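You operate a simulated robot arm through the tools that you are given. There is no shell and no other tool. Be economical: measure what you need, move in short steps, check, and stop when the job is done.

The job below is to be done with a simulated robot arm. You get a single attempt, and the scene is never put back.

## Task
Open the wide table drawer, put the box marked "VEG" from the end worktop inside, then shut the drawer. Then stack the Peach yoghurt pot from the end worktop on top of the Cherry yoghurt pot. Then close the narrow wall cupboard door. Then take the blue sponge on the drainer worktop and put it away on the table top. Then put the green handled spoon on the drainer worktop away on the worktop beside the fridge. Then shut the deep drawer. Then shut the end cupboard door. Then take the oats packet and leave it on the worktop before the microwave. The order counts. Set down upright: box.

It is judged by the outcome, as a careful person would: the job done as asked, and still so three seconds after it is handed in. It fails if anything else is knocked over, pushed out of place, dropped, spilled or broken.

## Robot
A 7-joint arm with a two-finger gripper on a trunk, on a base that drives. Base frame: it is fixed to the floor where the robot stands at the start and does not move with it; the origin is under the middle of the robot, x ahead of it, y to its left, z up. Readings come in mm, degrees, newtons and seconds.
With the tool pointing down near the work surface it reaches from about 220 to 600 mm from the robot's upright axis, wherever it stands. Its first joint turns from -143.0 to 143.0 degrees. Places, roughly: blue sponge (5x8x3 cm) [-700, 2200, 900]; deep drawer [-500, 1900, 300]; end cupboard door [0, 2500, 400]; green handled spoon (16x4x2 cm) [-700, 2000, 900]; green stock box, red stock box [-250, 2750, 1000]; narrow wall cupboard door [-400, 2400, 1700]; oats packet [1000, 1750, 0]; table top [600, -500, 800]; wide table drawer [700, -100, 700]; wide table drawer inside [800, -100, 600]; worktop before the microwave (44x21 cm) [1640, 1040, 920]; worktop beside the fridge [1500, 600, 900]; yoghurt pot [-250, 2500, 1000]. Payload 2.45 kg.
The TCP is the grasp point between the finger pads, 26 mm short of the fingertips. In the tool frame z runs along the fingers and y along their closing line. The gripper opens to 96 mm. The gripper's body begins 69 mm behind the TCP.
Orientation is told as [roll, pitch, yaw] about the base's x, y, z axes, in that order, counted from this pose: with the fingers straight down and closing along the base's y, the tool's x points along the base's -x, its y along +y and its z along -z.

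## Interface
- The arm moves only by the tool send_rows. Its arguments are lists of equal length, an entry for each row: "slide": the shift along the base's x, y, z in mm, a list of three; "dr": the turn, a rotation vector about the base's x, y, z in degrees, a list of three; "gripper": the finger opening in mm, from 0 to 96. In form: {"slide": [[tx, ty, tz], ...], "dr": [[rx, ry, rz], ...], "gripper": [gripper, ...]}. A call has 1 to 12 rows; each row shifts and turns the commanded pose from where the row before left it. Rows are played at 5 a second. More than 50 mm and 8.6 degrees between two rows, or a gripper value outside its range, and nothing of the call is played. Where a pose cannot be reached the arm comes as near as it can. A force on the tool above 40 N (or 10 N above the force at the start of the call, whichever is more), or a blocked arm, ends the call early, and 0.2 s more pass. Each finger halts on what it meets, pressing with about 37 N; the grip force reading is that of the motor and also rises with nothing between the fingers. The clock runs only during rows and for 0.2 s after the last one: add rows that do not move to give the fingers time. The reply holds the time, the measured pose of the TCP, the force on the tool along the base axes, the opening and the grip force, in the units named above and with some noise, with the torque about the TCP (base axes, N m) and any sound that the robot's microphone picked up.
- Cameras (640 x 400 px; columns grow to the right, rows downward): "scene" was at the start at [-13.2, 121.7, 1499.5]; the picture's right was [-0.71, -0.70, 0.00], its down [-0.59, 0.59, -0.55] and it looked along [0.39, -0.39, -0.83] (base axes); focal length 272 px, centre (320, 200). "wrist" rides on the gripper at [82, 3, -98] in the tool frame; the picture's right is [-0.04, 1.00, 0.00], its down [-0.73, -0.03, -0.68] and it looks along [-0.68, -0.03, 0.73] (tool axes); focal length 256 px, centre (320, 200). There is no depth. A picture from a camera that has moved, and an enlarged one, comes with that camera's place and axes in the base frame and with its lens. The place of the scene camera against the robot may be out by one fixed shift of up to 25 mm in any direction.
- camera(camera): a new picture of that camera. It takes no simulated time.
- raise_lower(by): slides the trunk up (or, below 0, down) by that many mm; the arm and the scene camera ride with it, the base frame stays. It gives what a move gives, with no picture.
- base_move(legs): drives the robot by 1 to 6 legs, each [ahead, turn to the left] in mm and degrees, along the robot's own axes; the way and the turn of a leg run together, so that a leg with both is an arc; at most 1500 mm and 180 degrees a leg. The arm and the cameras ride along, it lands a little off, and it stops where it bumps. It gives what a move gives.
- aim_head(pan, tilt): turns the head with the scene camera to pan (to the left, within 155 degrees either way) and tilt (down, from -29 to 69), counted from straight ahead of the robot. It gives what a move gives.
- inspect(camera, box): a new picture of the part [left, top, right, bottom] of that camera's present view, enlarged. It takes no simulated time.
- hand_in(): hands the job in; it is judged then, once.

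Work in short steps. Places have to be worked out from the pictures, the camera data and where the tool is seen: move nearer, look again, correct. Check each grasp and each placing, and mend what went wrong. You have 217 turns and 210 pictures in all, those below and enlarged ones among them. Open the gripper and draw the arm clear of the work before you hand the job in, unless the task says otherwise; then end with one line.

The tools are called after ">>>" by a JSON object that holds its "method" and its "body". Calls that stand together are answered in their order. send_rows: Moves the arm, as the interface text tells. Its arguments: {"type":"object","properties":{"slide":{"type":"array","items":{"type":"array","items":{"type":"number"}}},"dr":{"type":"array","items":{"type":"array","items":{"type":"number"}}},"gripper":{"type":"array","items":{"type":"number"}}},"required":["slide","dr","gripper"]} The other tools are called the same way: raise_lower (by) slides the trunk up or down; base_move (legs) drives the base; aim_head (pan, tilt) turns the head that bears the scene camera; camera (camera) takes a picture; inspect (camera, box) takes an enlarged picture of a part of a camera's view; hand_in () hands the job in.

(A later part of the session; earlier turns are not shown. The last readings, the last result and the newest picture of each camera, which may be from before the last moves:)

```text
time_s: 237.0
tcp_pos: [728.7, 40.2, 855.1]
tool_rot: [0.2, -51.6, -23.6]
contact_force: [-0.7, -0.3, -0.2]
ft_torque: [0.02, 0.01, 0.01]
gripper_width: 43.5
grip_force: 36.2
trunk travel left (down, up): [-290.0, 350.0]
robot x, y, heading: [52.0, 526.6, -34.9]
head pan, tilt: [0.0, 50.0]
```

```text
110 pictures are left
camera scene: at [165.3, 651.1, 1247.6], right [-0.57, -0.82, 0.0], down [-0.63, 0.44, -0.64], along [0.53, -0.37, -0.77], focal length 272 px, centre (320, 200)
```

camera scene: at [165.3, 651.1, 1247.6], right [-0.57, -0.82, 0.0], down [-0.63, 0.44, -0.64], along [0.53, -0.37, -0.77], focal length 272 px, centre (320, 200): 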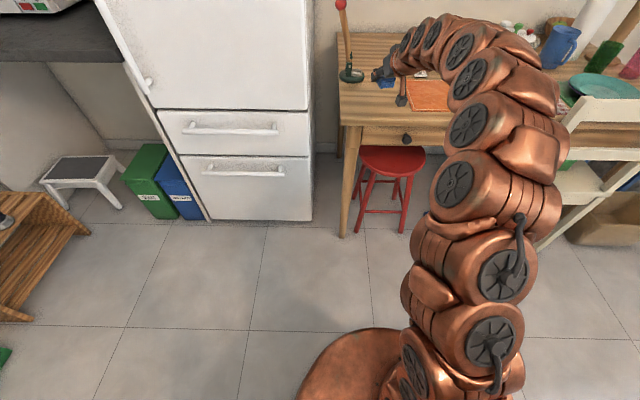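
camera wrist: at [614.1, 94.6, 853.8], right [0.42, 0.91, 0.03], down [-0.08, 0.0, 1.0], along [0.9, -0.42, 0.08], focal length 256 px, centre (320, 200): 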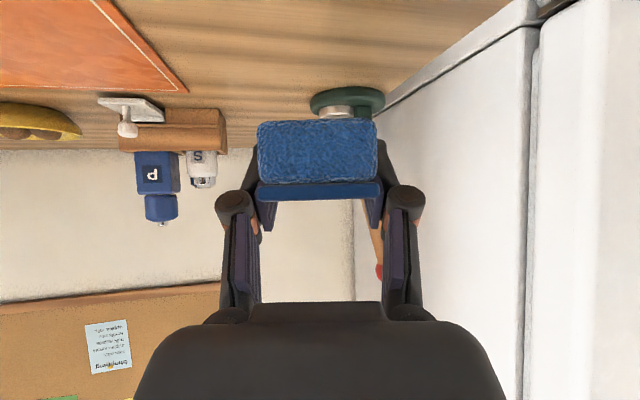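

Location is clear. Lower carefully to contact.

>>> {"method": "send_rows", "body": {"slide": [[0, 0, -20], [0, 0, -15], [0, 0, -8], [0, 0, -5], [0, 0, -5]], "dr": [[0, 0, 0], [0, 0, 0], [0, 0, 0], [0, 0, 0], [0, 0, 0]], "gripper": [30, 30, 30, 30, 30]}}

>>> {"method": "camera", "body": {"camera": "wrist"}}

```text
time_s: 238.2
tcp_pos: [729.2, 41.4, 802.5]
tool_rot: [0.3, -51.6, -23.8]
contact_force: [0.3, 0.6, -0.3]
ft_torque: [0.01, -0.01, 0.02]
gripper_width: 43.7
grip_force: 37.1
trunk travel left (down, up): [-290.0, 350.0]
robot x, y, heading: [48.7, 526.9, -35.1]
head pan, tilt: [0.0, 50.0]
```

```text
109 pictures are left
camera wrist: at [613.5, 94.4, 801.1], right [0.42, 0.91, 0.03], down [-0.08, 0.0, 1.0], along [0.9, -0.42, 0.08], focal length 256 px, centre (320, 200)
```

wrist: 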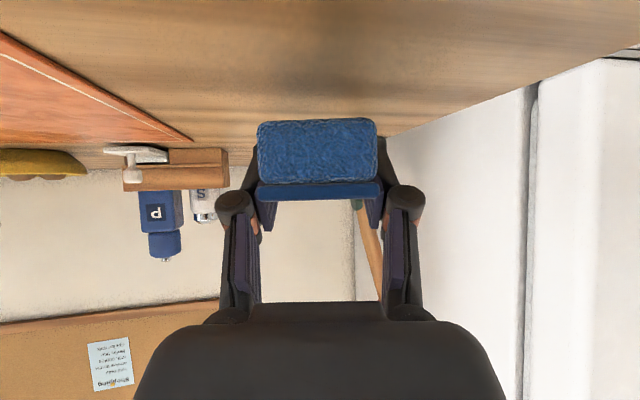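

Table surface is ≈754; sponge bottom ≈772. Lower further in small steps.

>>> {"method": "send_rows", "body": {"slide": [[0, 0, -7], [0, 0, -5], [0, 0, -3], [0, 0, -2], [0, 0, -2]], "dr": [[0, 0, 0], [0, 0, 0], [0, 0, 0], [0, 0, 0], [0, 0, 0]], "gripper": [30, 30, 30, 30, 30]}}

```text
time_s: 239.4
tcp_pos: [729.7, 40.7, 782.6]
tool_rot: [0.3, -51.5, -23.7]
contact_force: [-0.5, 0.3, -0.7]
ft_torque: [0.01, 0.04, -0.01]
gripper_width: 43.7
grip_force: 36.9
trunk travel left (down, up): [-290.0, 350.0]
robot x, y, heading: [55.1, 527.4, -35.1]
head pan, tilt: [0.0, 50.0]
```

>>> {"method": "send_rows", "body": {"slide": [[0, 0, -2], [0, 0, -2], [0, 0, -1.5]], "dr": [[0, 0, 0], [0, 0, 0], [0, 0, 0]], "gripper": [30, 30, 30]}}

>>> {"method": "camera", "body": {"camera": "wrist"}}

```text
time_s: 240.2
tcp_pos: [729.7, 40.5, 778.3]
tool_rot: [0.2, -51.6, -23.7]
contact_force: [0.0, -0.8, 0.2]
ft_torque: [0.0, 0.0, 0.0]
gripper_width: 43.5
grip_force: 36.9
trunk travel left (down, up): [-290.0, 350.0]
robot x, y, heading: [51.7, 528.0, -35.0]
head pan, tilt: [0.0, 50.0]
```

```text
108 pictures are left
camera wrist: at [614.2, 94.7, 776.3], right [0.42, 0.91, 0.03], down [-0.08, 0.0, 1.0], along [0.9, -0.42, 0.08], focal length 256 px, centre (320, 200)
```

wrist: 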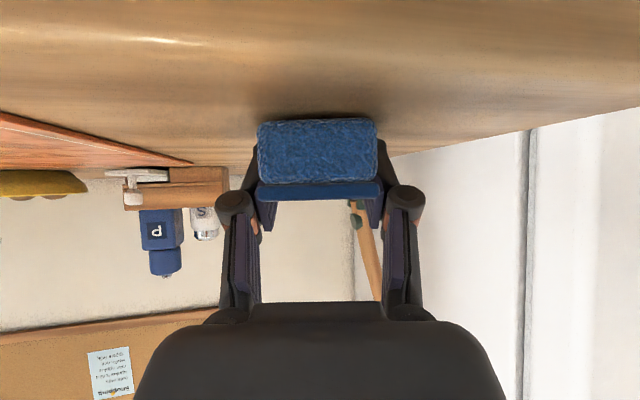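

>>> {"method": "send_rows", "body": {"slide": [[0, 0, -1.5], [0, 0, -1.5], [0, 0, -1.5]], "dr": [[0, 0, 0], [0, 0, 0], [0, 0, 0]], "gripper": [30, 30, 30]}}

```text
time_s: 241.0
tcp_pos: [729.6, 40.4, 775.1]
tool_rot: [0.1, -51.9, -23.7]
contact_force: [1.7, 0.0, 12.0]
ft_torque: [0.06, 0.22, 0.01]
gripper_width: 43.5
grip_force: 37.1
trunk travel left (down, up): [-290.0, 350.0]
robot x, y, heading: [50.1, 527.8, -35.0]
head pan, tilt: [0.0, 50.0]
```

Contact. Release and rise.

>>> {"method": "send_rows", "body": {"slide": [[0, 0, 1], [0, 0, 0], [0, 0, 0], [0, 0, 15], [0, 0, 30], [0, 0, 40], [0, 0, 40]], "dr": [[0, 0, 0], [0, 0, 0], [0, 0, 0], [0, 0, 0], [0, 0, 0], [0, 0, 0], [0, 0, 0]], "gripper": [50, 70, 80, 80, 80, 80, 80]}}

>>> {"method": "camera", "body": {"camera": "wrist"}}

```text
time_s: 242.6
tcp_pos: [730.7, 40.3, 899.2]
tool_rot: [0.2, -51.6, -23.7]
contact_force: [0.6, 0.1, 0.0]
ft_torque: [-0.02, -0.02, 0.01]
gripper_width: 80.1
grip_force: 0.2
trunk travel left (down, up): [-290.0, 350.0]
robot x, y, heading: [55.3, 526.0, -34.9]
head pan, tilt: [0.0, 50.0]
```

```text
107 pictures are left
camera wrist: at [614.9, 94.5, 897.6], right [0.42, 0.91, 0.03], down [-0.08, 0.0, 1.0], along [0.9, -0.42, 0.07], focal length 256 px, centre (320, 200)
```

wrist: 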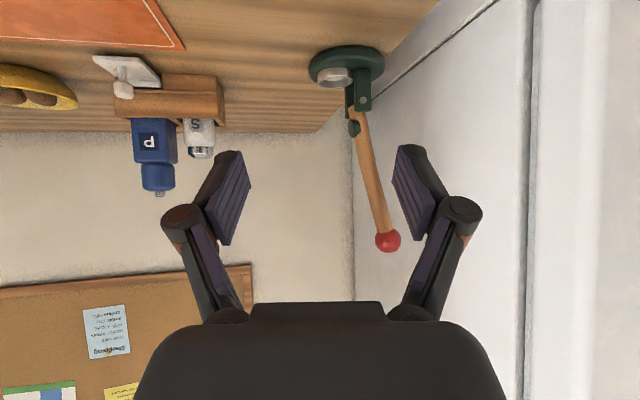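

Sponge placed. I back away, verify it on the table, and head back toward the spoon.

>>> {"method": "base_move", "body": {"legs": [[-400, 0]]}}

>>> {"method": "raise_lower", "body": {"by": 200}}

>>> {"method": "inspect", "body": {"camera": "scene", "box": [280, 20, 480, 145]}}

>>> {"method": "base_move", "body": {"legs": [[0, 90], [770, 0], [0, 90], [330, 0]]}}

>>> {"method": "camera", "body": {"camera": "scene"}}

>>> {"method": "camera", "body": {"camera": "wrist"}}

```text
time_s: 245.1
tcp_pos: [399.7, 269.6, 898.8]
tool_rot: [0.1, -51.6, -23.9]
contact_force: [0.8, -0.2, -0.6]
ft_torque: [0.0, 0.0, 0.01]
gripper_width: 79.8
grip_force: 0.1
trunk travel left (down, up): [-290.0, 350.0]
robot x, y, heading: [-276.4, 760.5, -35.3]
head pan, tilt: [0.0, 50.0]
```

```text
time_s: 247.2
tcp_pos: [400.0, 269.5, 1100.0]
tool_rot: [0.2, -51.6, -23.9]
contact_force: [-0.5, 1.1, -0.3]
ft_torque: [-0.02, 0.02, 0.0]
gripper_width: 80.2
grip_force: 0.1
trunk travel left (down, up): [-490.0, 150.0]
robot x, y, heading: [-276.7, 759.2, -34.8]
head pan, tilt: [0.0, 50.0]
```

```text
3.20 times, centred on (380, 82) of scene
camera zoom: at [-163.2, 881.6, 1447.6], right [-0.58, -0.82, 0.0], down [-0.63, 0.44, -0.64], along [0.53, -0.37, -0.77], focal length 870 px, centre (128, 576)
```

zoom: 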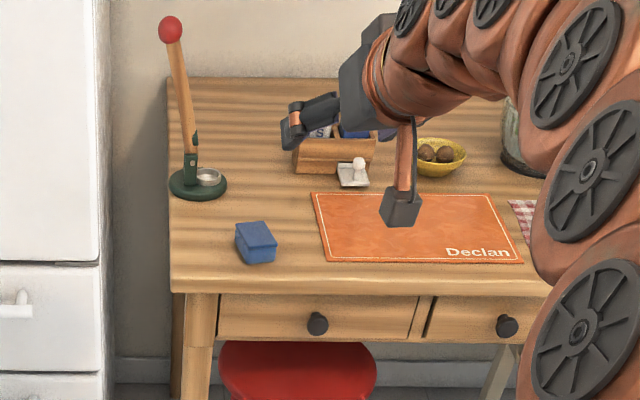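

```text
time_s: 260.8
tcp_pos: [-788.9, 2057.4, 1098.4]
tool_rot: [0.2, -51.6, 156.7]
contact_force: [-0.5, 0.4, 0.6]
ft_torque: [0.0, -0.01, 0.03]
gripper_width: 80.1
grip_force: 0.2
trunk travel left (down, up): [-490.0, 150.0]
robot x, y, heading: [-105.4, 1575.9, 145.4]
head pan, tilt: [0.0, 50.0]
```

```text
105 pictures are left
camera scene: at [-245.6, 1431.4, 1447.6], right [0.57, 0.82, 0.0], down [0.63, -0.43, -0.64], along [-0.53, 0.36, -0.77], focal length 272 px, centre (320, 200)
```

scene: 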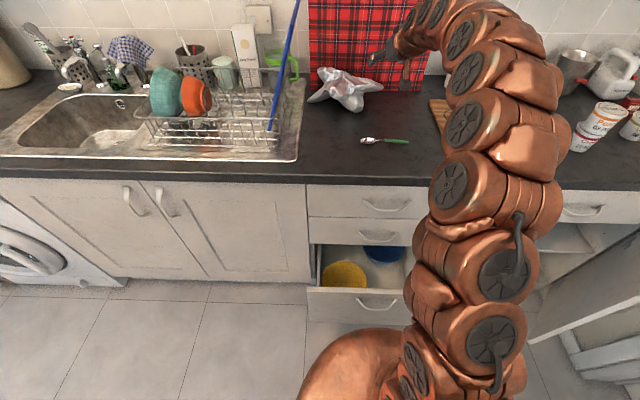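

```text
104 pictures are left
camera wrist: at [-672.0, 2004.6, 1097.5], right [-0.42, -0.91, 0.03], down [0.08, 0.0, 1.0], along [-0.91, 0.42, 0.08], focal length 256 px, centre (320, 200)
```

wrist: 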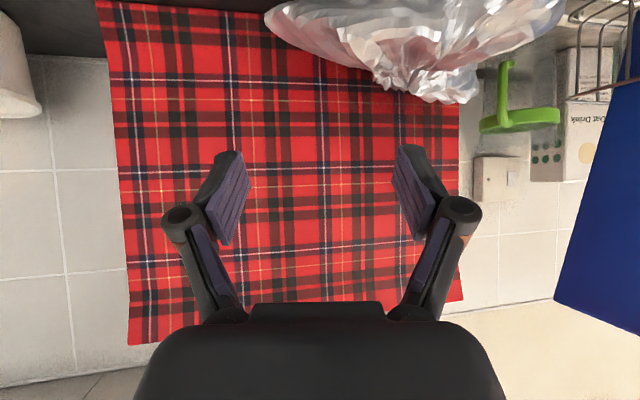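

Sponge sits well on the table. Now I bring the tool vertical and yaw it −101° so the fingers close across the spoon handle.

>>> {"method": "send_rows", "body": {"slide": [[32, -22, 0], [32, -22, 0], [32, -22, 0], [32, -22, 0], [32, -22, 0], [32, -22, 0]], "dr": [[-3.4, -7.9, 0], [-3.4, -7.9, 0], [-3.4, -7.9, 0], [-3.4, -7.9, 0], [-3.4, -7.9, 0], [-3.4, -7.9, 0]], "gripper": [80, 80, 80, 80, 80, 80]}}

>>> {"method": "send_rows", "body": {"slide": [[0, 0, 0], [0, 0, 0], [0, 0, 0], [0, 0, 0], [0, 0, 0], [0, 0, 0], [0, 0, 0], [0, 0, 0], [0, 0, 0], [0, 0, 0], [0, 0, 0], [0, 0, 0]], "dr": [[0, 0, -8.44], [0, 0, -8.44], [0, 0, -8.44], [0, 0, -8.44], [0, 0, -8.44], [0, 0, -8.44], [0, 0, -8.44], [0, 0, -8.44], [0, 0, -8.44], [0, 0, -8.44], [0, 0, -8.44], [0, 0, -8.44]], "gripper": [80, 80, 80, 80, 80, 80, 80, 80, 80, 80, 80, 80]}}

>>> {"method": "camera", "body": {"camera": "wrist"}}

```text
time_s: 262.2
tcp_pos: [-595.8, 1926.2, 1098.9]
tool_rot: [0.2, 0.0, 156.6]
contact_force: [0.7, 0.4, 0.5]
ft_torque: [0.01, 0.03, 0.01]
gripper_width: 80.1
grip_force: 0.0
trunk travel left (down, up): [-490.0, 150.0]
robot x, y, heading: [-106.0, 1574.4, 145.2]
head pan, tilt: [0.0, 50.0]
```

```text
time_s: 264.8
tcp_pos: [-596.3, 1925.7, 1099.0]
tool_rot: [0.2, -0.1, 55.3]
contact_force: [0.2, 0.3, -0.1]
ft_torque: [0.03, -0.01, -0.03]
gripper_width: 80.0
grip_force: 0.0
trunk travel left (down, up): [-490.0, 150.0]
robot x, y, heading: [-111.6, 1574.1, 145.7]
head pan, tilt: [0.0, 50.0]
```

```text
103 pictures are left
camera wrist: at [-645.3, 1860.1, 1198.6], right [-0.8, 0.6, 0.0], down [0.44, 0.58, 0.68], along [0.41, 0.54, -0.73], focal length 256 px, centre (320, 200)
```

wrist: 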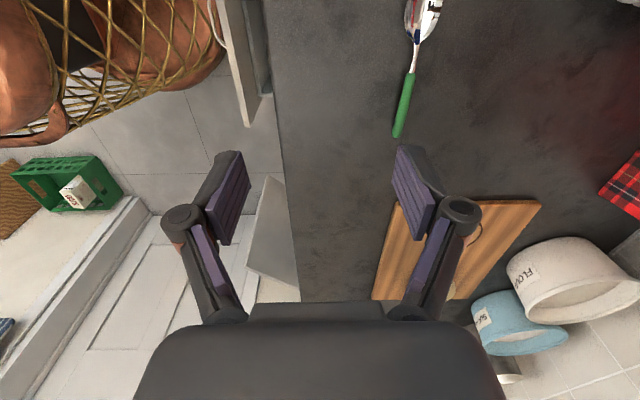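

Spoon handle found: (−627,2047)→(−670,1988), lying along u. I move 45 mm closer, tilt the tool 15° forward, and go above the handle.

>>> {"method": "base_move", "body": {"legs": [[45, 0]]}}

>>> {"method": "send_rows", "body": {"slide": [[-6, 14, -30], [-6, 14, -30], [-6, 14, -30]], "dr": [[4.2, 6.2, 0], [4.2, 6.2, 0], [0, 0, 0]], "gripper": [60, 60, 60]}}

>>> {"method": "camera", "body": {"camera": "wrist"}}

```text
time_s: 265.7
tcp_pos: [-633.3, 1950.0, 1099.1]
tool_rot: [0.2, 0.0, 55.4]
contact_force: [-1.5, -0.7, 0.8]
ft_torque: [-0.01, 0.01, 0.0]
gripper_width: 80.1
grip_force: 0.1
trunk travel left (down, up): [-490.0, 150.0]
robot x, y, heading: [-144.1, 1599.8, 145.4]
head pan, tilt: [0.0, 50.0]
```

```text
time_s: 266.5
tcp_pos: [-652.8, 1993.3, 1007.9]
tool_rot: [15.3, 0.2, 55.3]
contact_force: [-0.2, 0.4, 0.3]
ft_torque: [0.04, 0.01, 0.0]
gripper_width: 60.2
grip_force: 0.1
trunk travel left (down, up): [-490.0, 150.0]
robot x, y, heading: [-143.2, 1601.0, 145.3]
head pan, tilt: [0.0, 50.0]
```

```text
102 pictures are left
camera wrist: at [-679.8, 1913.2, 1105.4], right [-0.77, 0.58, 0.26], down [0.59, 0.49, 0.65], along [0.25, 0.65, -0.72], focal length 256 px, centre (320, 200)
```

wrist: 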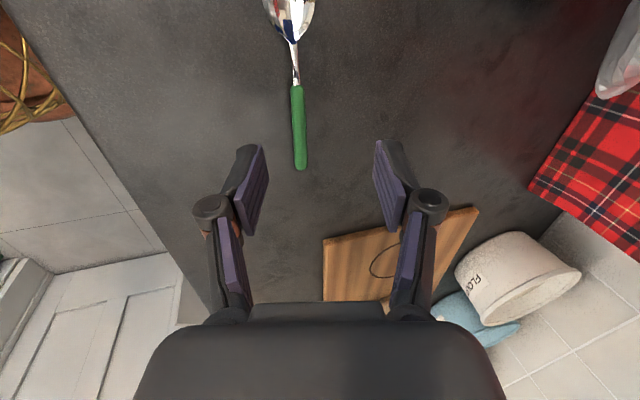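

Reach is comfortable, so I reduce the tilt to ~3° for a better pinch and move over the handle at z≈960.

>>> {"method": "send_rows", "body": {"slide": [[-1.5, 3, -24], [-1.5, 3, -24]], "dr": [[-3.4, -5, 0], [-3.4, -5, 0]], "gripper": [50, 44]}}

>>> {"method": "camera", "body": {"camera": "wrist"}}

```text
time_s: 267.1
tcp_pos: [-655.6, 2000.0, 959.6]
tool_rot: [3.0, -0.1, 55.4]
contact_force: [-0.3, -0.6, 0.4]
ft_torque: [-0.01, 0.08, -0.02]
gripper_width: 43.9
grip_force: 0.1
trunk travel left (down, up): [-490.0, 150.0]
robot x, y, heading: [-142.0, 1597.5, 145.4]
head pan, tilt: [0.0, 50.0]
```

```text
101 pictures are left
camera wrist: at [-699.4, 1931.2, 1060.5], right [-0.8, 0.6, 0.05], down [0.47, 0.57, 0.68], along [0.37, 0.57, -0.73], focal length 256 px, centre (320, 200)
```

wrist: 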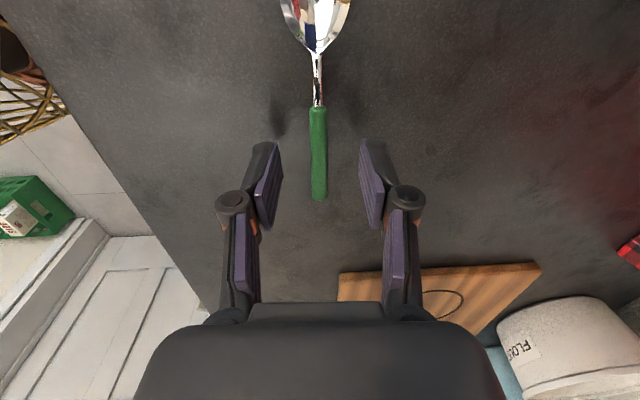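

Centred on the handle. Descend gently and close.

>>> {"method": "send_rows", "body": {"slide": [[0, 0, -14], [0, 0, -6], [0, 0, -3], [0, 0, -2]], "dr": [[0, 0, 0], [0, 0, 0], [0, 0, 0], [0, 0, 0]], "gripper": [44, 40, 36, 36]}}

>>> {"method": "inspect", "body": {"camera": "wrist", "box": [220, 80, 420, 205]}}

```text
time_s: 268.1
tcp_pos: [-655.7, 1999.9, 936.2]
tool_rot: [3.3, 0.0, 55.5]
contact_force: [0.8, -0.7, 9.5]
ft_torque: [-0.12, -0.22, -0.01]
gripper_width: 37.0
grip_force: 1.1
trunk travel left (down, up): [-490.0, 150.0]
robot x, y, heading: [-144.0, 1602.3, 145.4]
head pan, tilt: [0.0, 50.0]
```

```text
3.20 times, centred on (320, 142) of wrist
camera zoom: at [-699.0, 1931.0, 1036.6], right [-0.8, 0.6, 0.06], down [0.47, 0.57, 0.68], along [0.37, 0.57, -0.73], focal length 819 px, centre (320, 384)
```

zoom: 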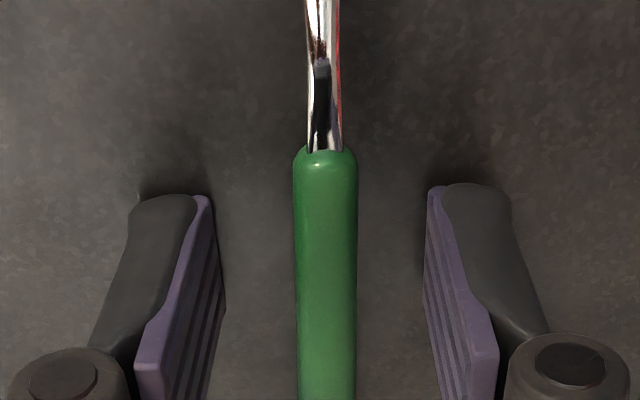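

Fingertips touch the counter; I raise 2.5 mm and close on the handle.

>>> {"method": "send_rows", "body": {"slide": [[0, 0, 2.5], [0, 0, 0], [0, 0, 0], [0, 0, 0], [0, 0, 0]], "dr": [[0, 0, 0], [0, 0, 0], [0, 0, 0], [0, 0, 0], [0, 0, 0]], "gripper": [36, 20, 8, 4, 4]}}

>>> {"method": "inspect", "body": {"camera": "wrist", "box": [220, 80, 420, 205]}}

```text
time_s: 269.3
tcp_pos: [-654.3, 2000.3, 937.3]
tool_rot: [3.1, 0.0, 55.4]
contact_force: [0.1, 0.1, 0.4]
ft_torque: [0.01, 0.02, 0.01]
gripper_width: 9.0
grip_force: 36.7
trunk travel left (down, up): [-490.0, 150.0]
robot x, y, heading: [-142.1, 1602.4, 145.6]
head pan, tilt: [0.0, 50.0]
```

```text
3.20 times, centred on (320, 142) of wrist
camera zoom: at [-699.1, 1931.0, 1038.1], right [-0.8, 0.6, 0.05], down [0.47, 0.57, 0.68], along [0.37, 0.57, -0.73], focal length 819 px, centre (320, 384)
```

zoom: 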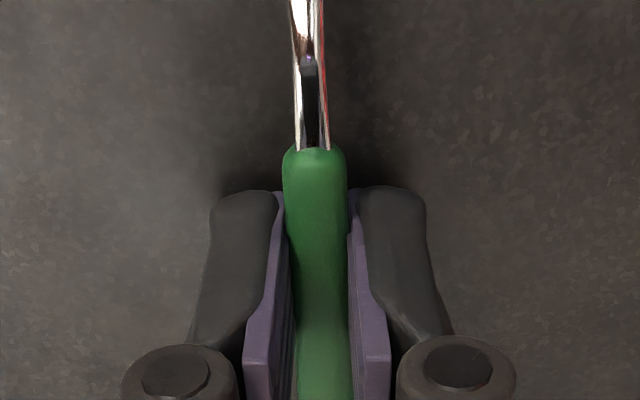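

Handle gripped (9 mm). I lift, back out and turn round toward the fridge-side worktop.

>>> {"method": "send_rows", "body": {"slide": [[0, 0, 20], [0, 0, 35], [0, 0, 45], [0, 0, 45]], "dr": [[0, 0, 0], [0, 0, 0], [0, 0, 0], [0, 0, 0]], "gripper": [4, 4, 4, 4]}}

>>> {"method": "base_move", "body": {"legs": [[-450, 0], [0, 180]]}}

>>> {"method": "aim_head", "body": {"pan": 10, "tilt": 35}}

>>> {"method": "camera", "body": {"camera": "scene"}}

>>> {"method": "camera", "body": {"camera": "wrist"}}

```text
time_s: 270.3
tcp_pos: [-654.9, 1999.6, 1084.7]
tool_rot: [3.2, 0.0, 55.3]
contact_force: [0.5, -0.2, -1.1]
ft_torque: [0.04, 0.0, 0.02]
gripper_width: 9.0
grip_force: 37.1
trunk travel left (down, up): [-490.0, 150.0]
robot x, y, heading: [-146.0, 1604.5, 145.6]
head pan, tilt: [0.0, 50.0]
```

```text
time_s: 280.4
tcp_pos: [731.7, 945.2, 1082.1]
tool_rot: [3.0, 0.0, -125.2]
contact_force: [-0.5, 0.5, -0.5]
ft_torque: [0.01, 0.01, 0.0]
gripper_width: 9.1
grip_force: 36.7
trunk travel left (down, up): [-490.0, 150.0]
robot x, y, heading: [226.9, 1347.4, -35.3]
head pan, tilt: [0.0, 50.0]
```

```text
time_s: 281.1
tcp_pos: [732.5, 944.4, 1083.8]
tool_rot: [3.1, 0.0, -125.1]
contact_force: [-0.2, -0.1, -1.1]
ft_torque: [0.0, -0.04, -0.01]
gripper_width: 9.2
grip_force: 36.7
trunk travel left (down, up): [-490.0, 150.0]
robot x, y, heading: [226.8, 1348.3, -35.3]
head pan, tilt: [10.0, 35.0]
```

```text
98 pictures are left
camera scene: at [356.3, 1477.6, 1469.3], right [-0.43, -0.9, 0.0], down [-0.52, 0.24, -0.82], along [0.74, -0.35, -0.57], focal length 272 px, centre (320, 200)
```

scene: 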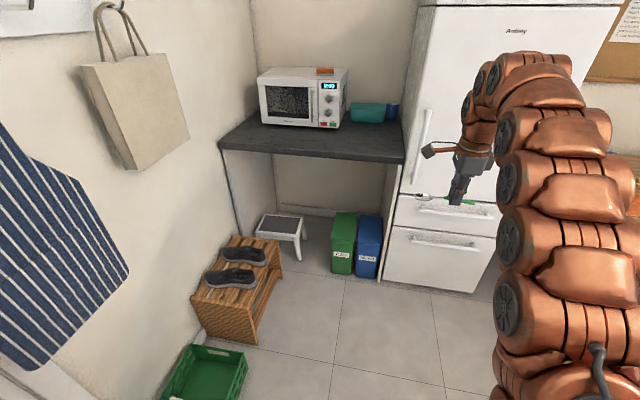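

```text
97 pictures are left
camera wrist: at [778.1, 1012.3, 1183.2], right [0.79, -0.61, 0.05], down [-0.48, -0.56, 0.68], along [-0.38, -0.56, -0.73], focal length 256 px, centre (320, 200)
```

wrist: 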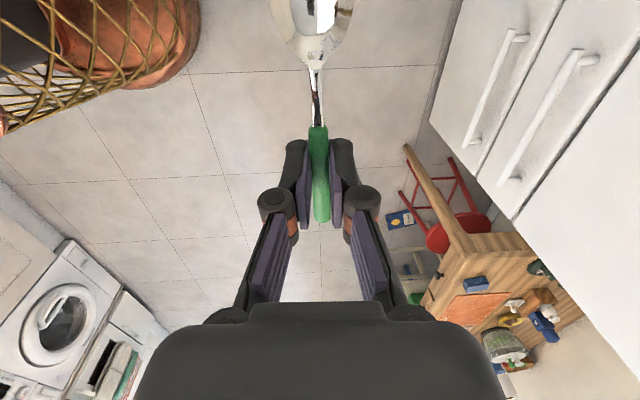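

Worktop spans u 1240–2160, front edge n≈605; microwave starts at n≈950, u≥1613. I'll stand at about (u1560, n170) facing slightly right and place the spoon near u1365, n800.

>>> {"method": "base_move", "body": {"legs": [[0, 22], [835, 0], [0, -37.4]]}}

>>> {"method": "aim_head", "body": {"pan": 0, "tilt": 45}}

>>> {"method": "camera", "body": {"camera": "scene"}}

>>> {"method": "camera", "body": {"camera": "wrist"}}

```text
time_s: 288.5
tcp_pos: [1429.0, 638.2, 1082.8]
tool_rot: [3.1, 0.0, -140.3]
contact_force: [-0.1, -0.4, -0.9]
ft_torque: [-0.03, -0.01, -0.01]
gripper_width: 9.2
grip_force: 36.8
trunk travel left (down, up): [-490.0, 150.0]
robot x, y, heading: [1044.5, 1160.1, -50.4]
head pan, tilt: [10.0, 35.0]
```

```text
time_s: 289.2
tcp_pos: [1428.3, 637.1, 1082.4]
tool_rot: [3.1, 0.0, -140.2]
contact_force: [0.2, 0.8, 0.5]
ft_torque: [-0.03, 0.02, 0.05]
gripper_width: 9.2
grip_force: 36.6
trunk travel left (down, up): [-490.0, 150.0]
robot x, y, heading: [1047.2, 1161.5, -50.3]
head pan, tilt: [0.0, 45.0]
```

```text
96 pictures are left
camera scene: at [1191.2, 1240.8, 1454.6], right [-0.77, -0.64, 0.0], down [-0.45, 0.54, -0.71], along [0.45, -0.54, -0.71], focal length 272 px, centre (320, 200)
```

scene: 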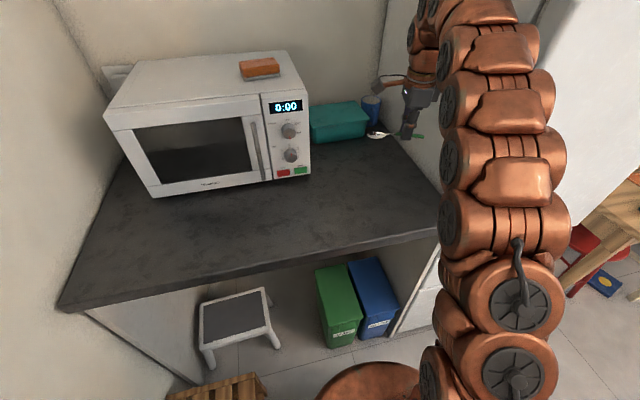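

```text
95 pictures are left
camera wrist: at [1490.3, 691.2, 1183.2], right [0.61, -0.79, 0.05], down [-0.61, -0.42, 0.68], along [-0.51, -0.44, -0.73], focal length 256 px, centre (320, 200)
```

wrist: 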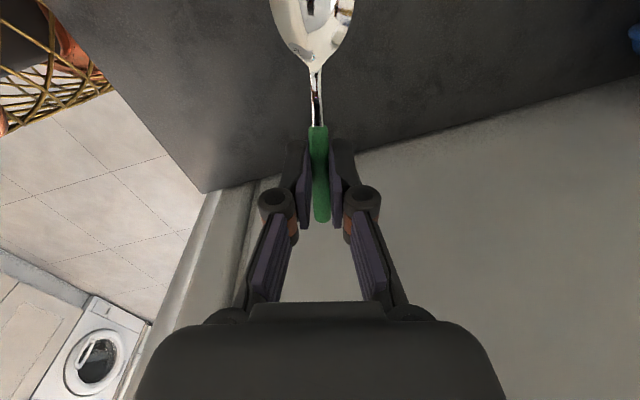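

TCP is over u1351, n788, with the worktop's fridge-side edge at u≈1252. I lower with the trunk, then finely.

>>> {"method": "raise_lower", "body": {"by": -110}}

>>> {"method": "send_rows", "body": {"slide": [[0, 0, -15], [0, 0, -8], [0, 0, -4], [0, 0, -3]], "dr": [[0, 0, 0], [0, 0, 0], [0, 0, 0], [0, 0, 0]], "gripper": [4, 4, 4, 4]}}

>>> {"method": "camera", "body": {"camera": "wrist"}}

>>> {"method": "inspect", "body": {"camera": "scene", "box": [320, 100, 480, 200]}}

```text
time_s: 290.6
tcp_pos: [1428.7, 638.1, 973.2]
tool_rot: [3.1, 0.0, -140.3]
contact_force: [-0.5, -0.2, -0.7]
ft_torque: [0.03, 0.0, 0.01]
gripper_width: 9.1
grip_force: 36.6
trunk travel left (down, up): [-380.0, 260.0]
robot x, y, heading: [1044.3, 1155.5, -50.3]
head pan, tilt: [0.0, 45.0]
```

```text
time_s: 291.6
tcp_pos: [1428.3, 637.5, 942.7]
tool_rot: [3.1, 0.0, -140.3]
contact_force: [0.0, -0.1, -0.7]
ft_torque: [-0.03, -0.03, 0.01]
gripper_width: 9.3
grip_force: 36.6
trunk travel left (down, up): [-380.0, 260.0]
robot x, y, heading: [1043.9, 1157.5, -50.6]
head pan, tilt: [0.0, 45.0]
```

```text
94 pictures are left
camera wrist: at [1490.2, 691.3, 1042.4], right [0.61, -0.79, 0.05], down [-0.61, -0.42, 0.68], along [-0.51, -0.44, -0.73], focal length 256 px, centre (320, 200)
```

wrist: 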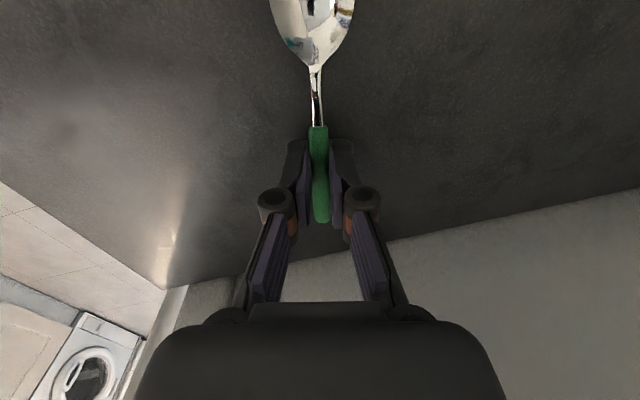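

```text
4.00 times, centred on (400, 150) of scene
camera zoom: at [1191.1, 1240.8, 1344.5], right [-0.77, -0.64, 0.0], down [-0.45, 0.54, -0.71], along [0.45, -0.54, -0.71], focal length 1087 px, centre (0, 400)
```

zoom: 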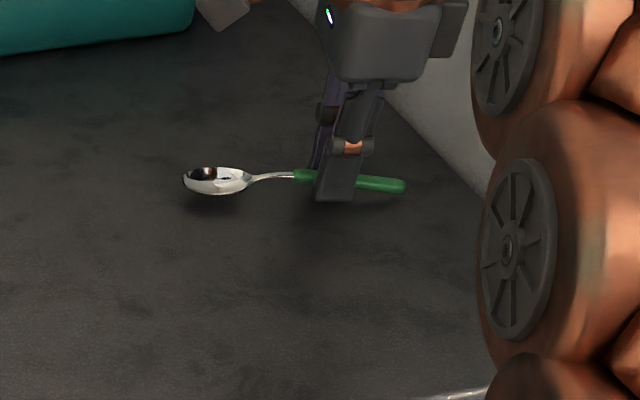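

Spoon is just above the surface. A few mm more until contact.

>>> {"method": "send_rows", "body": {"slide": [[0, 0, -2], [0, 0, -2], [0, 0, -1.5]], "dr": [[0, 0, 0], [0, 0, 0], [0, 0, 0]], "gripper": [4, 4, 4]}}

```text
time_s: 292.4
tcp_pos: [1429.1, 638.7, 939.1]
tool_rot: [3.2, 0.0, -140.3]
contact_force: [-0.1, -0.5, 5.0]
ft_torque: [0.15, -0.13, 0.0]
gripper_width: 9.1
grip_force: 36.5
trunk travel left (down, up): [-380.0, 260.0]
robot x, y, heading: [1045.5, 1158.7, -50.5]
head pan, tilt: [0.0, 45.0]
```

Contact (5 N). Open gently and rise.

>>> {"method": "send_rows", "body": {"slide": [[0, 0, 1], [0, 0, 0], [0, 0, 0], [0, 0, 20], [0, 0, 40], [0, 0, 45], [0, 0, 45]], "dr": [[0, 0, 0], [0, 0, 0], [0, 0, 0], [0, 0, 0], [0, 0, 0], [0, 0, 0], [0, 0, 0]], "gripper": [16, 30, 40, 40, 40, 40, 40]}}

>>> {"method": "camera", "body": {"camera": "wrist"}}

```text
time_s: 294.1
tcp_pos: [1428.4, 638.4, 1008.6]
tool_rot: [3.1, 0.0, -140.1]
contact_force: [0.6, -0.7, -0.4]
ft_torque: [0.0, 0.01, 0.02]
gripper_width: 40.1
grip_force: 0.1
out of reach, approached as far as the arm can: row 6, 7
trunk travel left (down, up): [-380.0, 260.0]
robot x, y, heading: [1042.2, 1158.4, -50.5]
head pan, tilt: [0.0, 45.0]
```

```text
92 pictures are left
camera wrist: at [1489.9, 691.9, 1109.1], right [0.61, -0.79, 0.05], down [-0.61, -0.42, 0.68], along [-0.51, -0.44, -0.73], focal length 256 px, centre (320, 200)
```

wrist: 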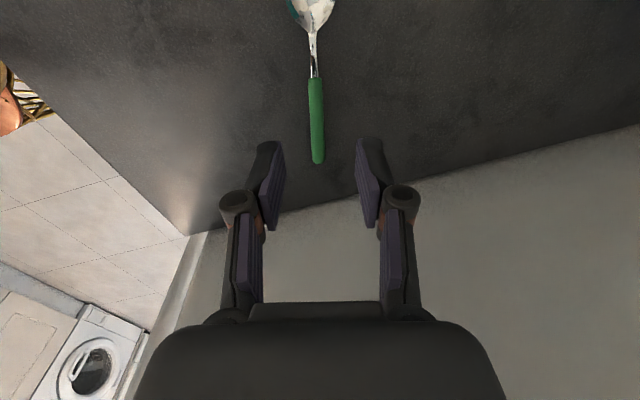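

Spoon lies flat on the fridge-side worktop. I back out and turn to face the deep drawer.

>>> {"method": "base_move", "body": {"legs": [[-400, 0], [0, -115], [530, 0], [0, -50]]}}

>>> {"method": "aim_head", "body": {"pan": 0, "tilt": 50}}

>>> {"method": "camera", "body": {"camera": "scene"}}

```text
time_s: 295.8
tcp_pos: [1292.2, 801.0, 1004.9]
tool_rot: [2.8, 0.1, -140.2]
contact_force: [0.9, -1.7, -2.5]
ft_torque: [0.17, 0.15, -0.04]
gripper_width: 39.9
grip_force: 0.0
trunk travel left (down, up): [-380.0, 260.0]
robot x, y, heading: [908.0, 1324.1, -50.2]
head pan, tilt: [0.0, 45.0]
stopped in leg 1: the robot was blocked; the commanded pose is now the measured one
```

```text
time_s: 296.4
tcp_pos: [1290.3, 803.6, 1007.8]
tool_rot: [3.0, 0.0, -140.2]
contact_force: [0.1, 0.2, -0.1]
ft_torque: [0.01, 0.02, 0.02]
gripper_width: 40.0
grip_force: 0.1
trunk travel left (down, up): [-380.0, 260.0]
robot x, y, heading: [907.0, 1324.5, -50.3]
head pan, tilt: [0.0, 50.0]
```

```text
91 pictures are left
camera scene: at [1050.7, 1409.6, 1337.6], right [-0.77, -0.64, 0.0], down [-0.49, 0.59, -0.64], along [0.41, -0.49, -0.77], focal length 272 px, centre (320, 200)
```

scene: 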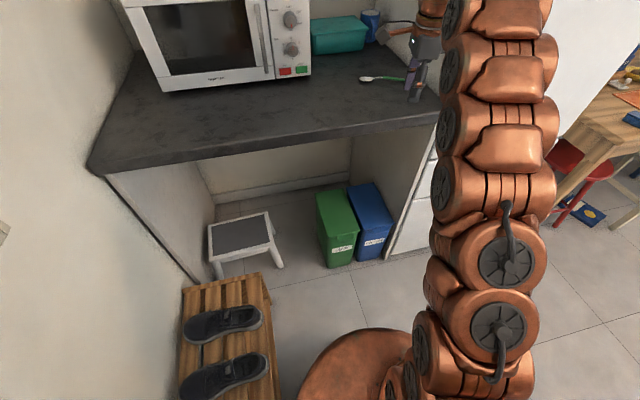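

Blocked while reversing — possibly the shoe rack or crate. I look around before moving.

>>> {"method": "aim_head", "body": {"pan": 75, "tilt": 60}}

>>> {"method": "camera", "body": {"camera": "scene"}}

>>> {"method": "aim_head", "body": {"pan": 150, "tilt": 60}}

>>> {"method": "camera", "body": {"camera": "scene"}}

```text
time_s: 297.9
tcp_pos: [1291.1, 803.3, 1008.9]
tool_rot: [3.1, 0.0, -140.2]
contact_force: [0.1, 0.4, 0.3]
ft_torque: [-0.01, 0.0, 0.0]
gripper_width: 40.1
grip_force: 0.1
trunk travel left (down, up): [-380.0, 260.0]
robot x, y, heading: [909.9, 1326.2, -49.8]
head pan, tilt: [75.0, 60.0]
```

```text
90 pictures are left
camera scene: at [1061.9, 1496.7, 1325.0], right [0.42, -0.91, 0.0], down [-0.79, -0.36, -0.5], along [0.45, 0.21, -0.87], focal length 272 px, centre (320, 200)
```

scene: 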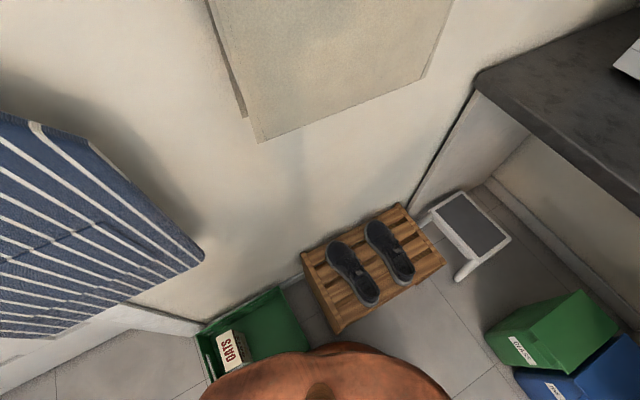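

```text
time_s: 299.4
tcp_pos: [1291.9, 803.0, 1008.3]
tool_rot: [3.2, 0.0, -140.2]
contact_force: [-0.9, 0.2, 0.0]
ft_torque: [0.0, 0.01, 0.02]
gripper_width: 39.9
grip_force: 0.2
trunk travel left (down, up): [-380.0, 260.0]
robot x, y, heading: [905.4, 1326.2, -50.2]
head pan, tilt: [150.0, 60.0]
```

```text
89 pictures are left
camera scene: at [990.1, 1534.5, 1325.0], right [0.99, 0.17, 0.0], down [0.15, -0.85, -0.5], along [-0.08, 0.49, -0.87], focal length 272 px, centre (320, 200)
```

scene: 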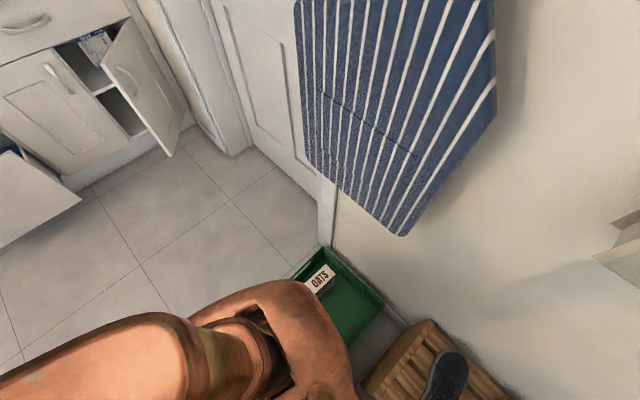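

The rear just touches the oats crate (it and the oats are still in place). I move ahead a little, turn left so reversing leads into the open room, then back out.

>>> {"method": "base_move", "body": {"legs": [[70, 0], [0, 45], [-680, 0]]}}

>>> {"method": "aim_head", "body": {"pan": 60, "tilt": 40}}

>>> {"method": "camera", "body": {"camera": "scene"}}

```text
time_s: 305.7
tcp_pos: [921.8, 1235.0, 1008.7]
tool_rot: [3.1, 0.0, -95.3]
contact_force: [0.2, -0.1, -0.6]
ft_torque: [-0.01, -0.01, 0.03]
gripper_width: 40.0
grip_force: 0.1
trunk travel left (down, up): [-380.0, 260.0]
robot x, y, heading: [280.7, 1331.6, -5.2]
head pan, tilt: [150.0, 60.0]
```

```text
time_s: 307.4
tcp_pos: [920.6, 1235.4, 1007.7]
tool_rot: [3.1, 0.1, -95.4]
contact_force: [-0.7, 0.4, 0.0]
ft_torque: [-0.01, 0.02, -0.01]
gripper_width: 39.9
grip_force: 0.2
trunk travel left (down, up): [-380.0, 260.0]
robot x, y, heading: [280.7, 1330.6, -5.1]
head pan, tilt: [60.0, 40.0]
```

```text
88 pictures are left
camera scene: at [283.5, 1578.1, 1351.8], right [0.82, -0.58, 0.0], down [-0.37, -0.52, -0.77], along [0.44, 0.63, -0.64], focal length 272 px, centre (320, 200)
```

scene: 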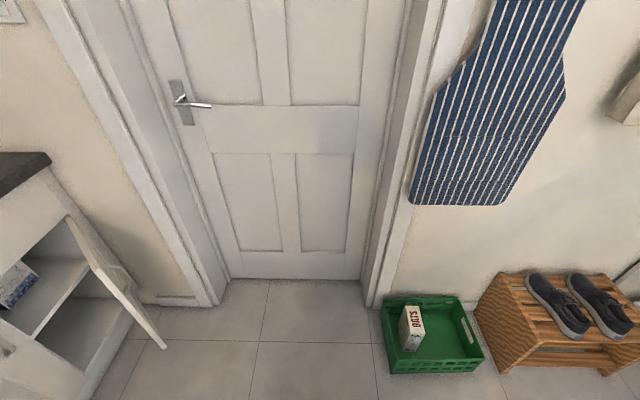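

Crate and oats are fine. I turn to face the counter and bring the tool back to normal yaw, closed, tilted 45° for pushing.

>>> {"method": "base_move", "body": {"legs": [[0, 149.5]]}}

>>> {"method": "send_rows", "body": {"slide": [[0, 0, 0], [0, 0, 0], [0, 0, 0], [0, 0, 0], [0, 0, 0], [0, 0, 0], [0, 0, 0], [0, 0, 0], [0, 0, 0], [0, 0, 0], [0, 0, 0]], "dr": [[0, 0, 8.2], [0, 0, 8.2], [0, 0, 8.2], [0, 0, 8.2], [0, 0, 8.2], [0, 0, 8.2], [0, 0, 8.2], [0, 0, 8.2], [0, 0, 8.2], [0, 0, 8.2], [0, 0, 8.2]], "gripper": [30, 20, 10, 0, 0, 0, 0, 0, 0, 0, 0]}}

>>> {"method": "send_rows", "body": {"slide": [[0, 0, 0], [0, 0, 0], [0, 0, 0], [0, 0, 0], [0, 0, 0], [0, 0, 0]], "dr": [[4.38, 6.09, 0], [4.38, 6.09, 0], [4.38, 6.09, 0], [4.38, 6.09, 0], [4.38, 6.09, 0], [4.38, 6.09, 0]], "gripper": [0, 0, 0, 0, 0, 0]}}

>>> {"method": "raise_lower", "body": {"by": -380}}

>>> {"method": "aim_head", "body": {"pan": 0, "tilt": 35}}

>>> {"method": "camera", "body": {"camera": "scene"}}

>>> {"method": "camera", "body": {"camera": "wrist"}}

```text
time_s: 313.9
tcp_pos: [-218.3, 1745.1, 1008.9]
tool_rot: [3.0, 0.0, 53.9]
contact_force: [0.4, 0.4, 0.3]
ft_torque: [0.02, -0.03, -0.02]
gripper_width: 40.2
grip_force: 0.1
trunk travel left (down, up): [-380.0, 260.0]
robot x, y, heading: [278.5, 1336.2, 144.0]
head pan, tilt: [60.0, 40.0]
```

```text
time_s: 316.3
tcp_pos: [-213.5, 1742.2, 987.8]
tool_rot: [3.1, -0.1, 144.2]
contact_force: [-0.6, 0.2, -0.3]
ft_torque: [0.01, -0.03, -0.03]
gripper_width: 0.3
grip_force: 28.3
out of reach, approached as far as the arm can: row 5, 9
trunk travel left (down, up): [-380.0, 260.0]
robot x, y, heading: [281.9, 1332.1, 143.8]
head pan, tilt: [60.0, 40.0]
```

```text
time_s: 317.7
tcp_pos: [-214.1, 1741.0, 988.1]
tool_rot: [3.3, -45.2, 143.9]
contact_force: [0.1, 0.5, 0.1]
ft_torque: [0.01, 0.01, 0.01]
gripper_width: 0.0
grip_force: 28.8
trunk travel left (down, up): [-380.0, 260.0]
robot x, y, heading: [282.2, 1335.2, 143.7]
head pan, tilt: [60.0, 40.0]
```

```text
time_s: 321.4
tcp_pos: [-213.6, 1740.6, 609.0]
tool_rot: [3.4, -45.0, 143.9]
contact_force: [-0.4, -0.5, 0.3]
ft_torque: [0.02, -0.02, -0.02]
gripper_width: 0.0
grip_force: 28.6
trunk travel left (down, up): [0.0, 640.0]
robot x, y, heading: [277.8, 1329.5, 143.6]
head pan, tilt: [60.0, 40.0]
```

```text
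time_s: 322.7
tcp_pos: [-213.1, 1740.6, 606.3]
tool_rot: [3.3, -45.0, 143.9]
contact_force: [-0.9, -0.5, -0.5]
ft_torque: [-0.02, 0.01, 0.01]
gripper_width: 0.1
grip_force: 28.7
trunk travel left (down, up): [0.0, 640.0]
robot x, y, heading: [279.2, 1331.6, 143.6]
head pan, tilt: [0.0, 35.0]
```

```text
87 pictures are left
camera scene: at [129.1, 1198.7, 979.3], right [0.59, 0.81, 0.0], down [0.46, -0.34, -0.82], along [-0.66, 0.48, -0.57], focal length 272 px, centre (320, 200)
```

scene: 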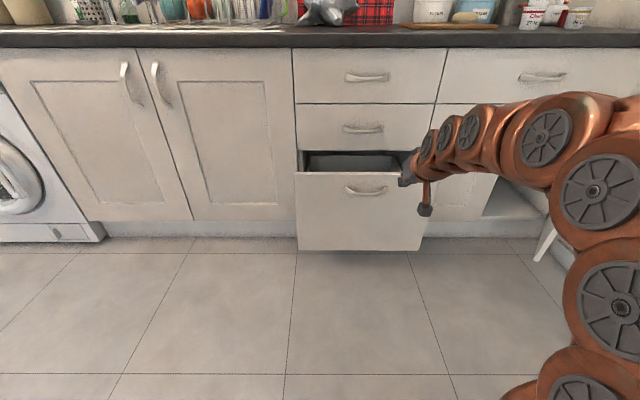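

```text
86 pictures are left
camera wrist: at [-108.9, 1667.5, 621.1], right [-0.58, -0.81, 0.07], down [0.01, 0.08, 1.0], along [-0.82, 0.58, -0.04], focal length 256 px, centre (320, 200)
```

wrist: 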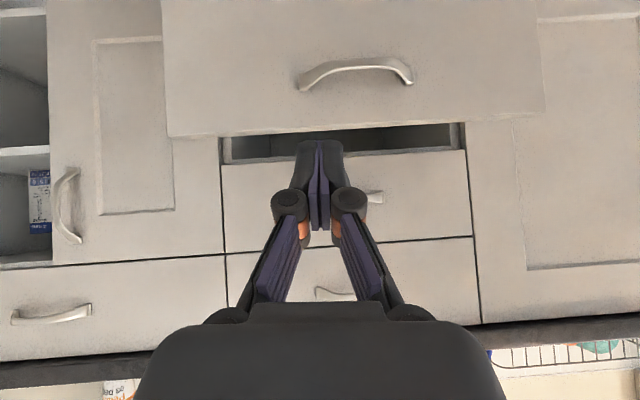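

The drawer front top is at z≈518, handle ≈443, centre u≈1249. I lower the tool so the tips press above the handle at z≈490.

>>> {"method": "send_rows", "body": {"slide": [[0, 0, -25], [0, 0, -25], [0, 0, -25], [0, 0, -23]], "dr": [[0, 0, 0], [0, 0, 0], [0, 0, 0], [0, 0, 0]], "gripper": [0, 0, 0, 0]}}

>>> {"method": "base_move", "body": {"legs": [[150, 0]]}}

>>> {"method": "camera", "body": {"camera": "wrist"}}

```text
time_s: 323.7
tcp_pos: [-212.4, 1741.5, 510.6]
tool_rot: [3.3, -44.9, 143.9]
contact_force: [0.6, -0.4, -1.2]
ft_torque: [0.02, -0.04, 0.01]
gripper_width: 0.0
grip_force: 28.2
trunk travel left (down, up): [0.0, 640.0]
robot x, y, heading: [280.5, 1331.3, 144.0]
head pan, tilt: [0.0, 35.0]
```

```text
time_s: 325.1
tcp_pos: [-336.8, 1830.3, 509.4]
tool_rot: [3.3, -44.9, 143.8]
contact_force: [0.0, -0.8, -0.4]
ft_torque: [0.01, 0.03, -0.02]
gripper_width: 0.0
grip_force: 28.4
trunk travel left (down, up): [0.0, 640.0]
robot x, y, heading: [157.8, 1421.2, 143.9]
head pan, tilt: [0.0, 35.0]
```

```text
85 pictures are left
camera wrist: at [-230.6, 1757.3, 523.2], right [-0.58, -0.81, 0.07], down [0.01, 0.08, 1.0], along [-0.82, 0.58, -0.04], focal length 256 px, centre (320, 200)
```

wrist: 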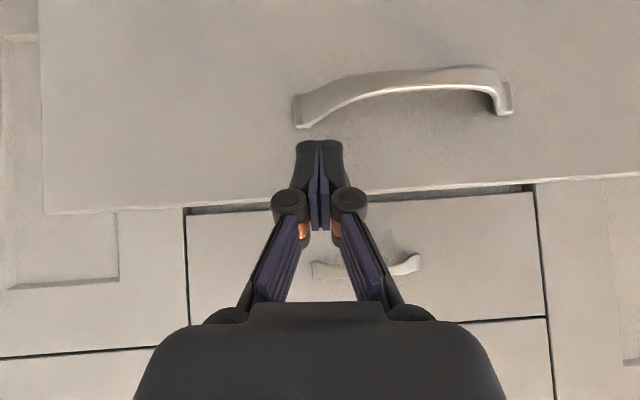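

Lined up above the handle. Push: drive 130 mm, then finish with the arm.

>>> {"method": "base_move", "body": {"legs": [[120, 0]]}}

>>> {"method": "send_rows", "body": {"slide": [[-12, 8.8, 0], [-12, 8.8, 0], [-12, 8.8, 0], [-8, 5.8, 0], [-8, 5.8, 0], [-8, 5.8, 0], [-8, 5.8, 0]], "dr": [[0, 0, 0], [0, 0, 0], [0, 0, 0], [0, 0, 0], [0, 0, 0], [0, 0, 0], [0, 0, 0]], "gripper": [0, 0, 0, 0, 0, 0, 0]}}

>>> {"method": "camera", "body": {"camera": "wrist"}}

```text
time_s: 326.3
tcp_pos: [-432.7, 1902.2, 509.5]
tool_rot: [3.2, -45.0, 143.9]
contact_force: [-0.7, 0.0, 0.5]
ft_torque: [0.02, 0.0, -0.03]
gripper_width: 0.1
grip_force: 28.7
trunk travel left (down, up): [0.0, 640.0]
robot x, y, heading: [60.7, 1494.7, 143.6]
head pan, tilt: [0.0, 35.0]
```

```text
time_s: 327.9
tcp_pos: [-501.3, 1951.9, 510.4]
tool_rot: [3.3, -45.1, 143.8]
contact_force: [0.2, -0.2, -0.6]
ft_torque: [-0.02, -0.01, -0.01]
gripper_width: 0.0
grip_force: 28.5
trunk travel left (down, up): [0.0, 640.0]
robot x, y, heading: [58.6, 1496.3, 143.6]
head pan, tilt: [0.0, 35.0]
```

```text
84 pictures are left
camera wrist: at [-397.0, 1878.7, 523.7], right [-0.58, -0.81, 0.07], down [0.01, 0.08, 1.0], along [-0.82, 0.58, -0.04], focal length 256 px, centre (320, 200)
```

wrist: 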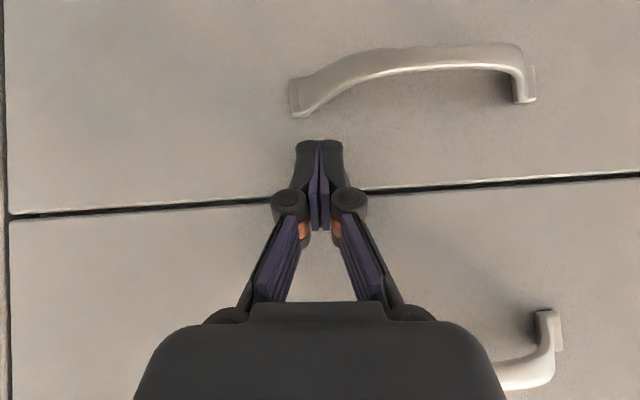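

Nearly flush. Continue pushing until resistance.

>>> {"method": "send_rows", "body": {"slide": [[-6.5, 4.7, 0], [-6.5, 4.7, 0], [-6.5, 4.7, 0], [-6.5, 4.7, 0], [-6.5, 4.7, 0]], "dr": [[0, 0, 0], [0, 0, 0], [0, 0, 0], [0, 0, 0], [0, 0, 0]], "gripper": [0, 0, 0, 0, 0]}}

>>> {"method": "camera", "body": {"camera": "wrist"}}

```text
time_s: 328.3
tcp_pos: [-503.8, 1953.7, 510.0]
tool_rot: [3.4, -44.8, 143.9]
contact_force: [16.9, -13.5, 8.3]
ft_torque: [0.04, -0.01, -0.05]
gripper_width: 0.1
grip_force: 28.3
trunk travel left (down, up): [0.0, 640.0]
robot x, y, heading: [55.9, 1494.5, 143.8]
head pan, tilt: [0.0, 35.0]
stopped in row 1: the force on the tool passed its limit at 58 N (the readings are from after the stop); the commanded pose is now the measured one
```

```text
83 pictures are left
camera wrist: at [-399.0, 1880.4, 524.5], right [-0.58, -0.81, 0.07], down [0.0, 0.08, 1.0], along [-0.82, 0.58, -0.05], focal length 256 px, centre (320, 200)
```

wrist: 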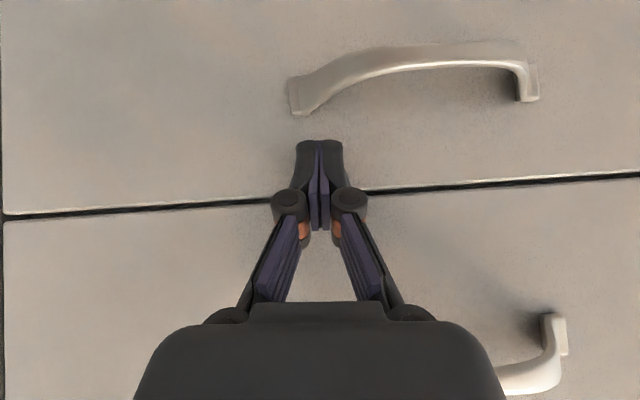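

Deep drawer is shut against its stop. I back off and shift sideways (reversing with the arm pointing away) to face the end cupboard door.

>>> {"method": "base_move", "body": {"legs": [[-280, 0], [0, 90], [-620, 0], [0, -90]]}}

>>> {"method": "camera", "body": {"camera": "scene"}}

>>> {"method": "camera", "body": {"camera": "wrist"}}

```text
time_s: 336.1
tcp_pos: [65.4, 1087.2, 510.9]
tool_rot: [3.4, -44.7, -126.3]
contact_force: [0.1, -0.4, -0.2]
ft_torque: [-0.01, -0.02, 0.03]
gripper_width: 0.2
grip_force: 28.6
trunk travel left (down, up): [0.0, 640.0]
robot x, y, heading: [524.7, 1653.6, -126.5]
head pan, tilt: [0.0, 35.0]
stopped in leg 3: the robot was blocked; the commanded pose is now the measured one
```

```text
82 pictures are left
camera scene: at [637.5, 1503.7, 979.3], right [-0.81, 0.59, 0.0], down [0.34, 0.46, -0.82], along [-0.48, -0.66, -0.57], focal length 272 px, centre (320, 200)
```

scene: 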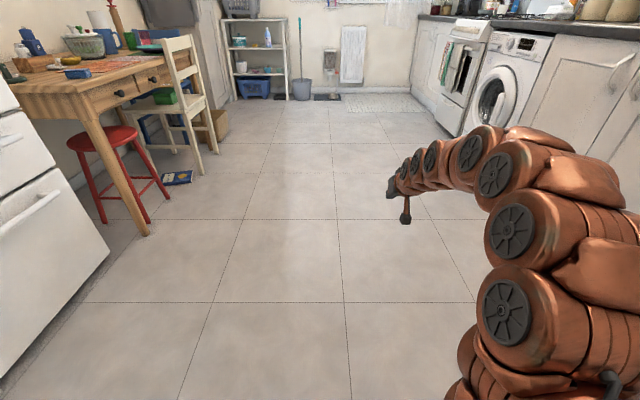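

```text
81 pictures are left
camera wrist: at [139.3, 1191.1, 523.6], right [0.81, -0.58, 0.07], down [-0.08, 0.0, 1.0], along [-0.58, -0.82, -0.05], focal length 256 px, centre (320, 200)
```

wrist: 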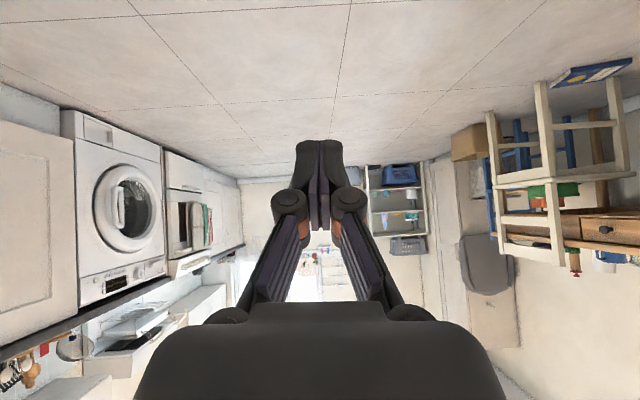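

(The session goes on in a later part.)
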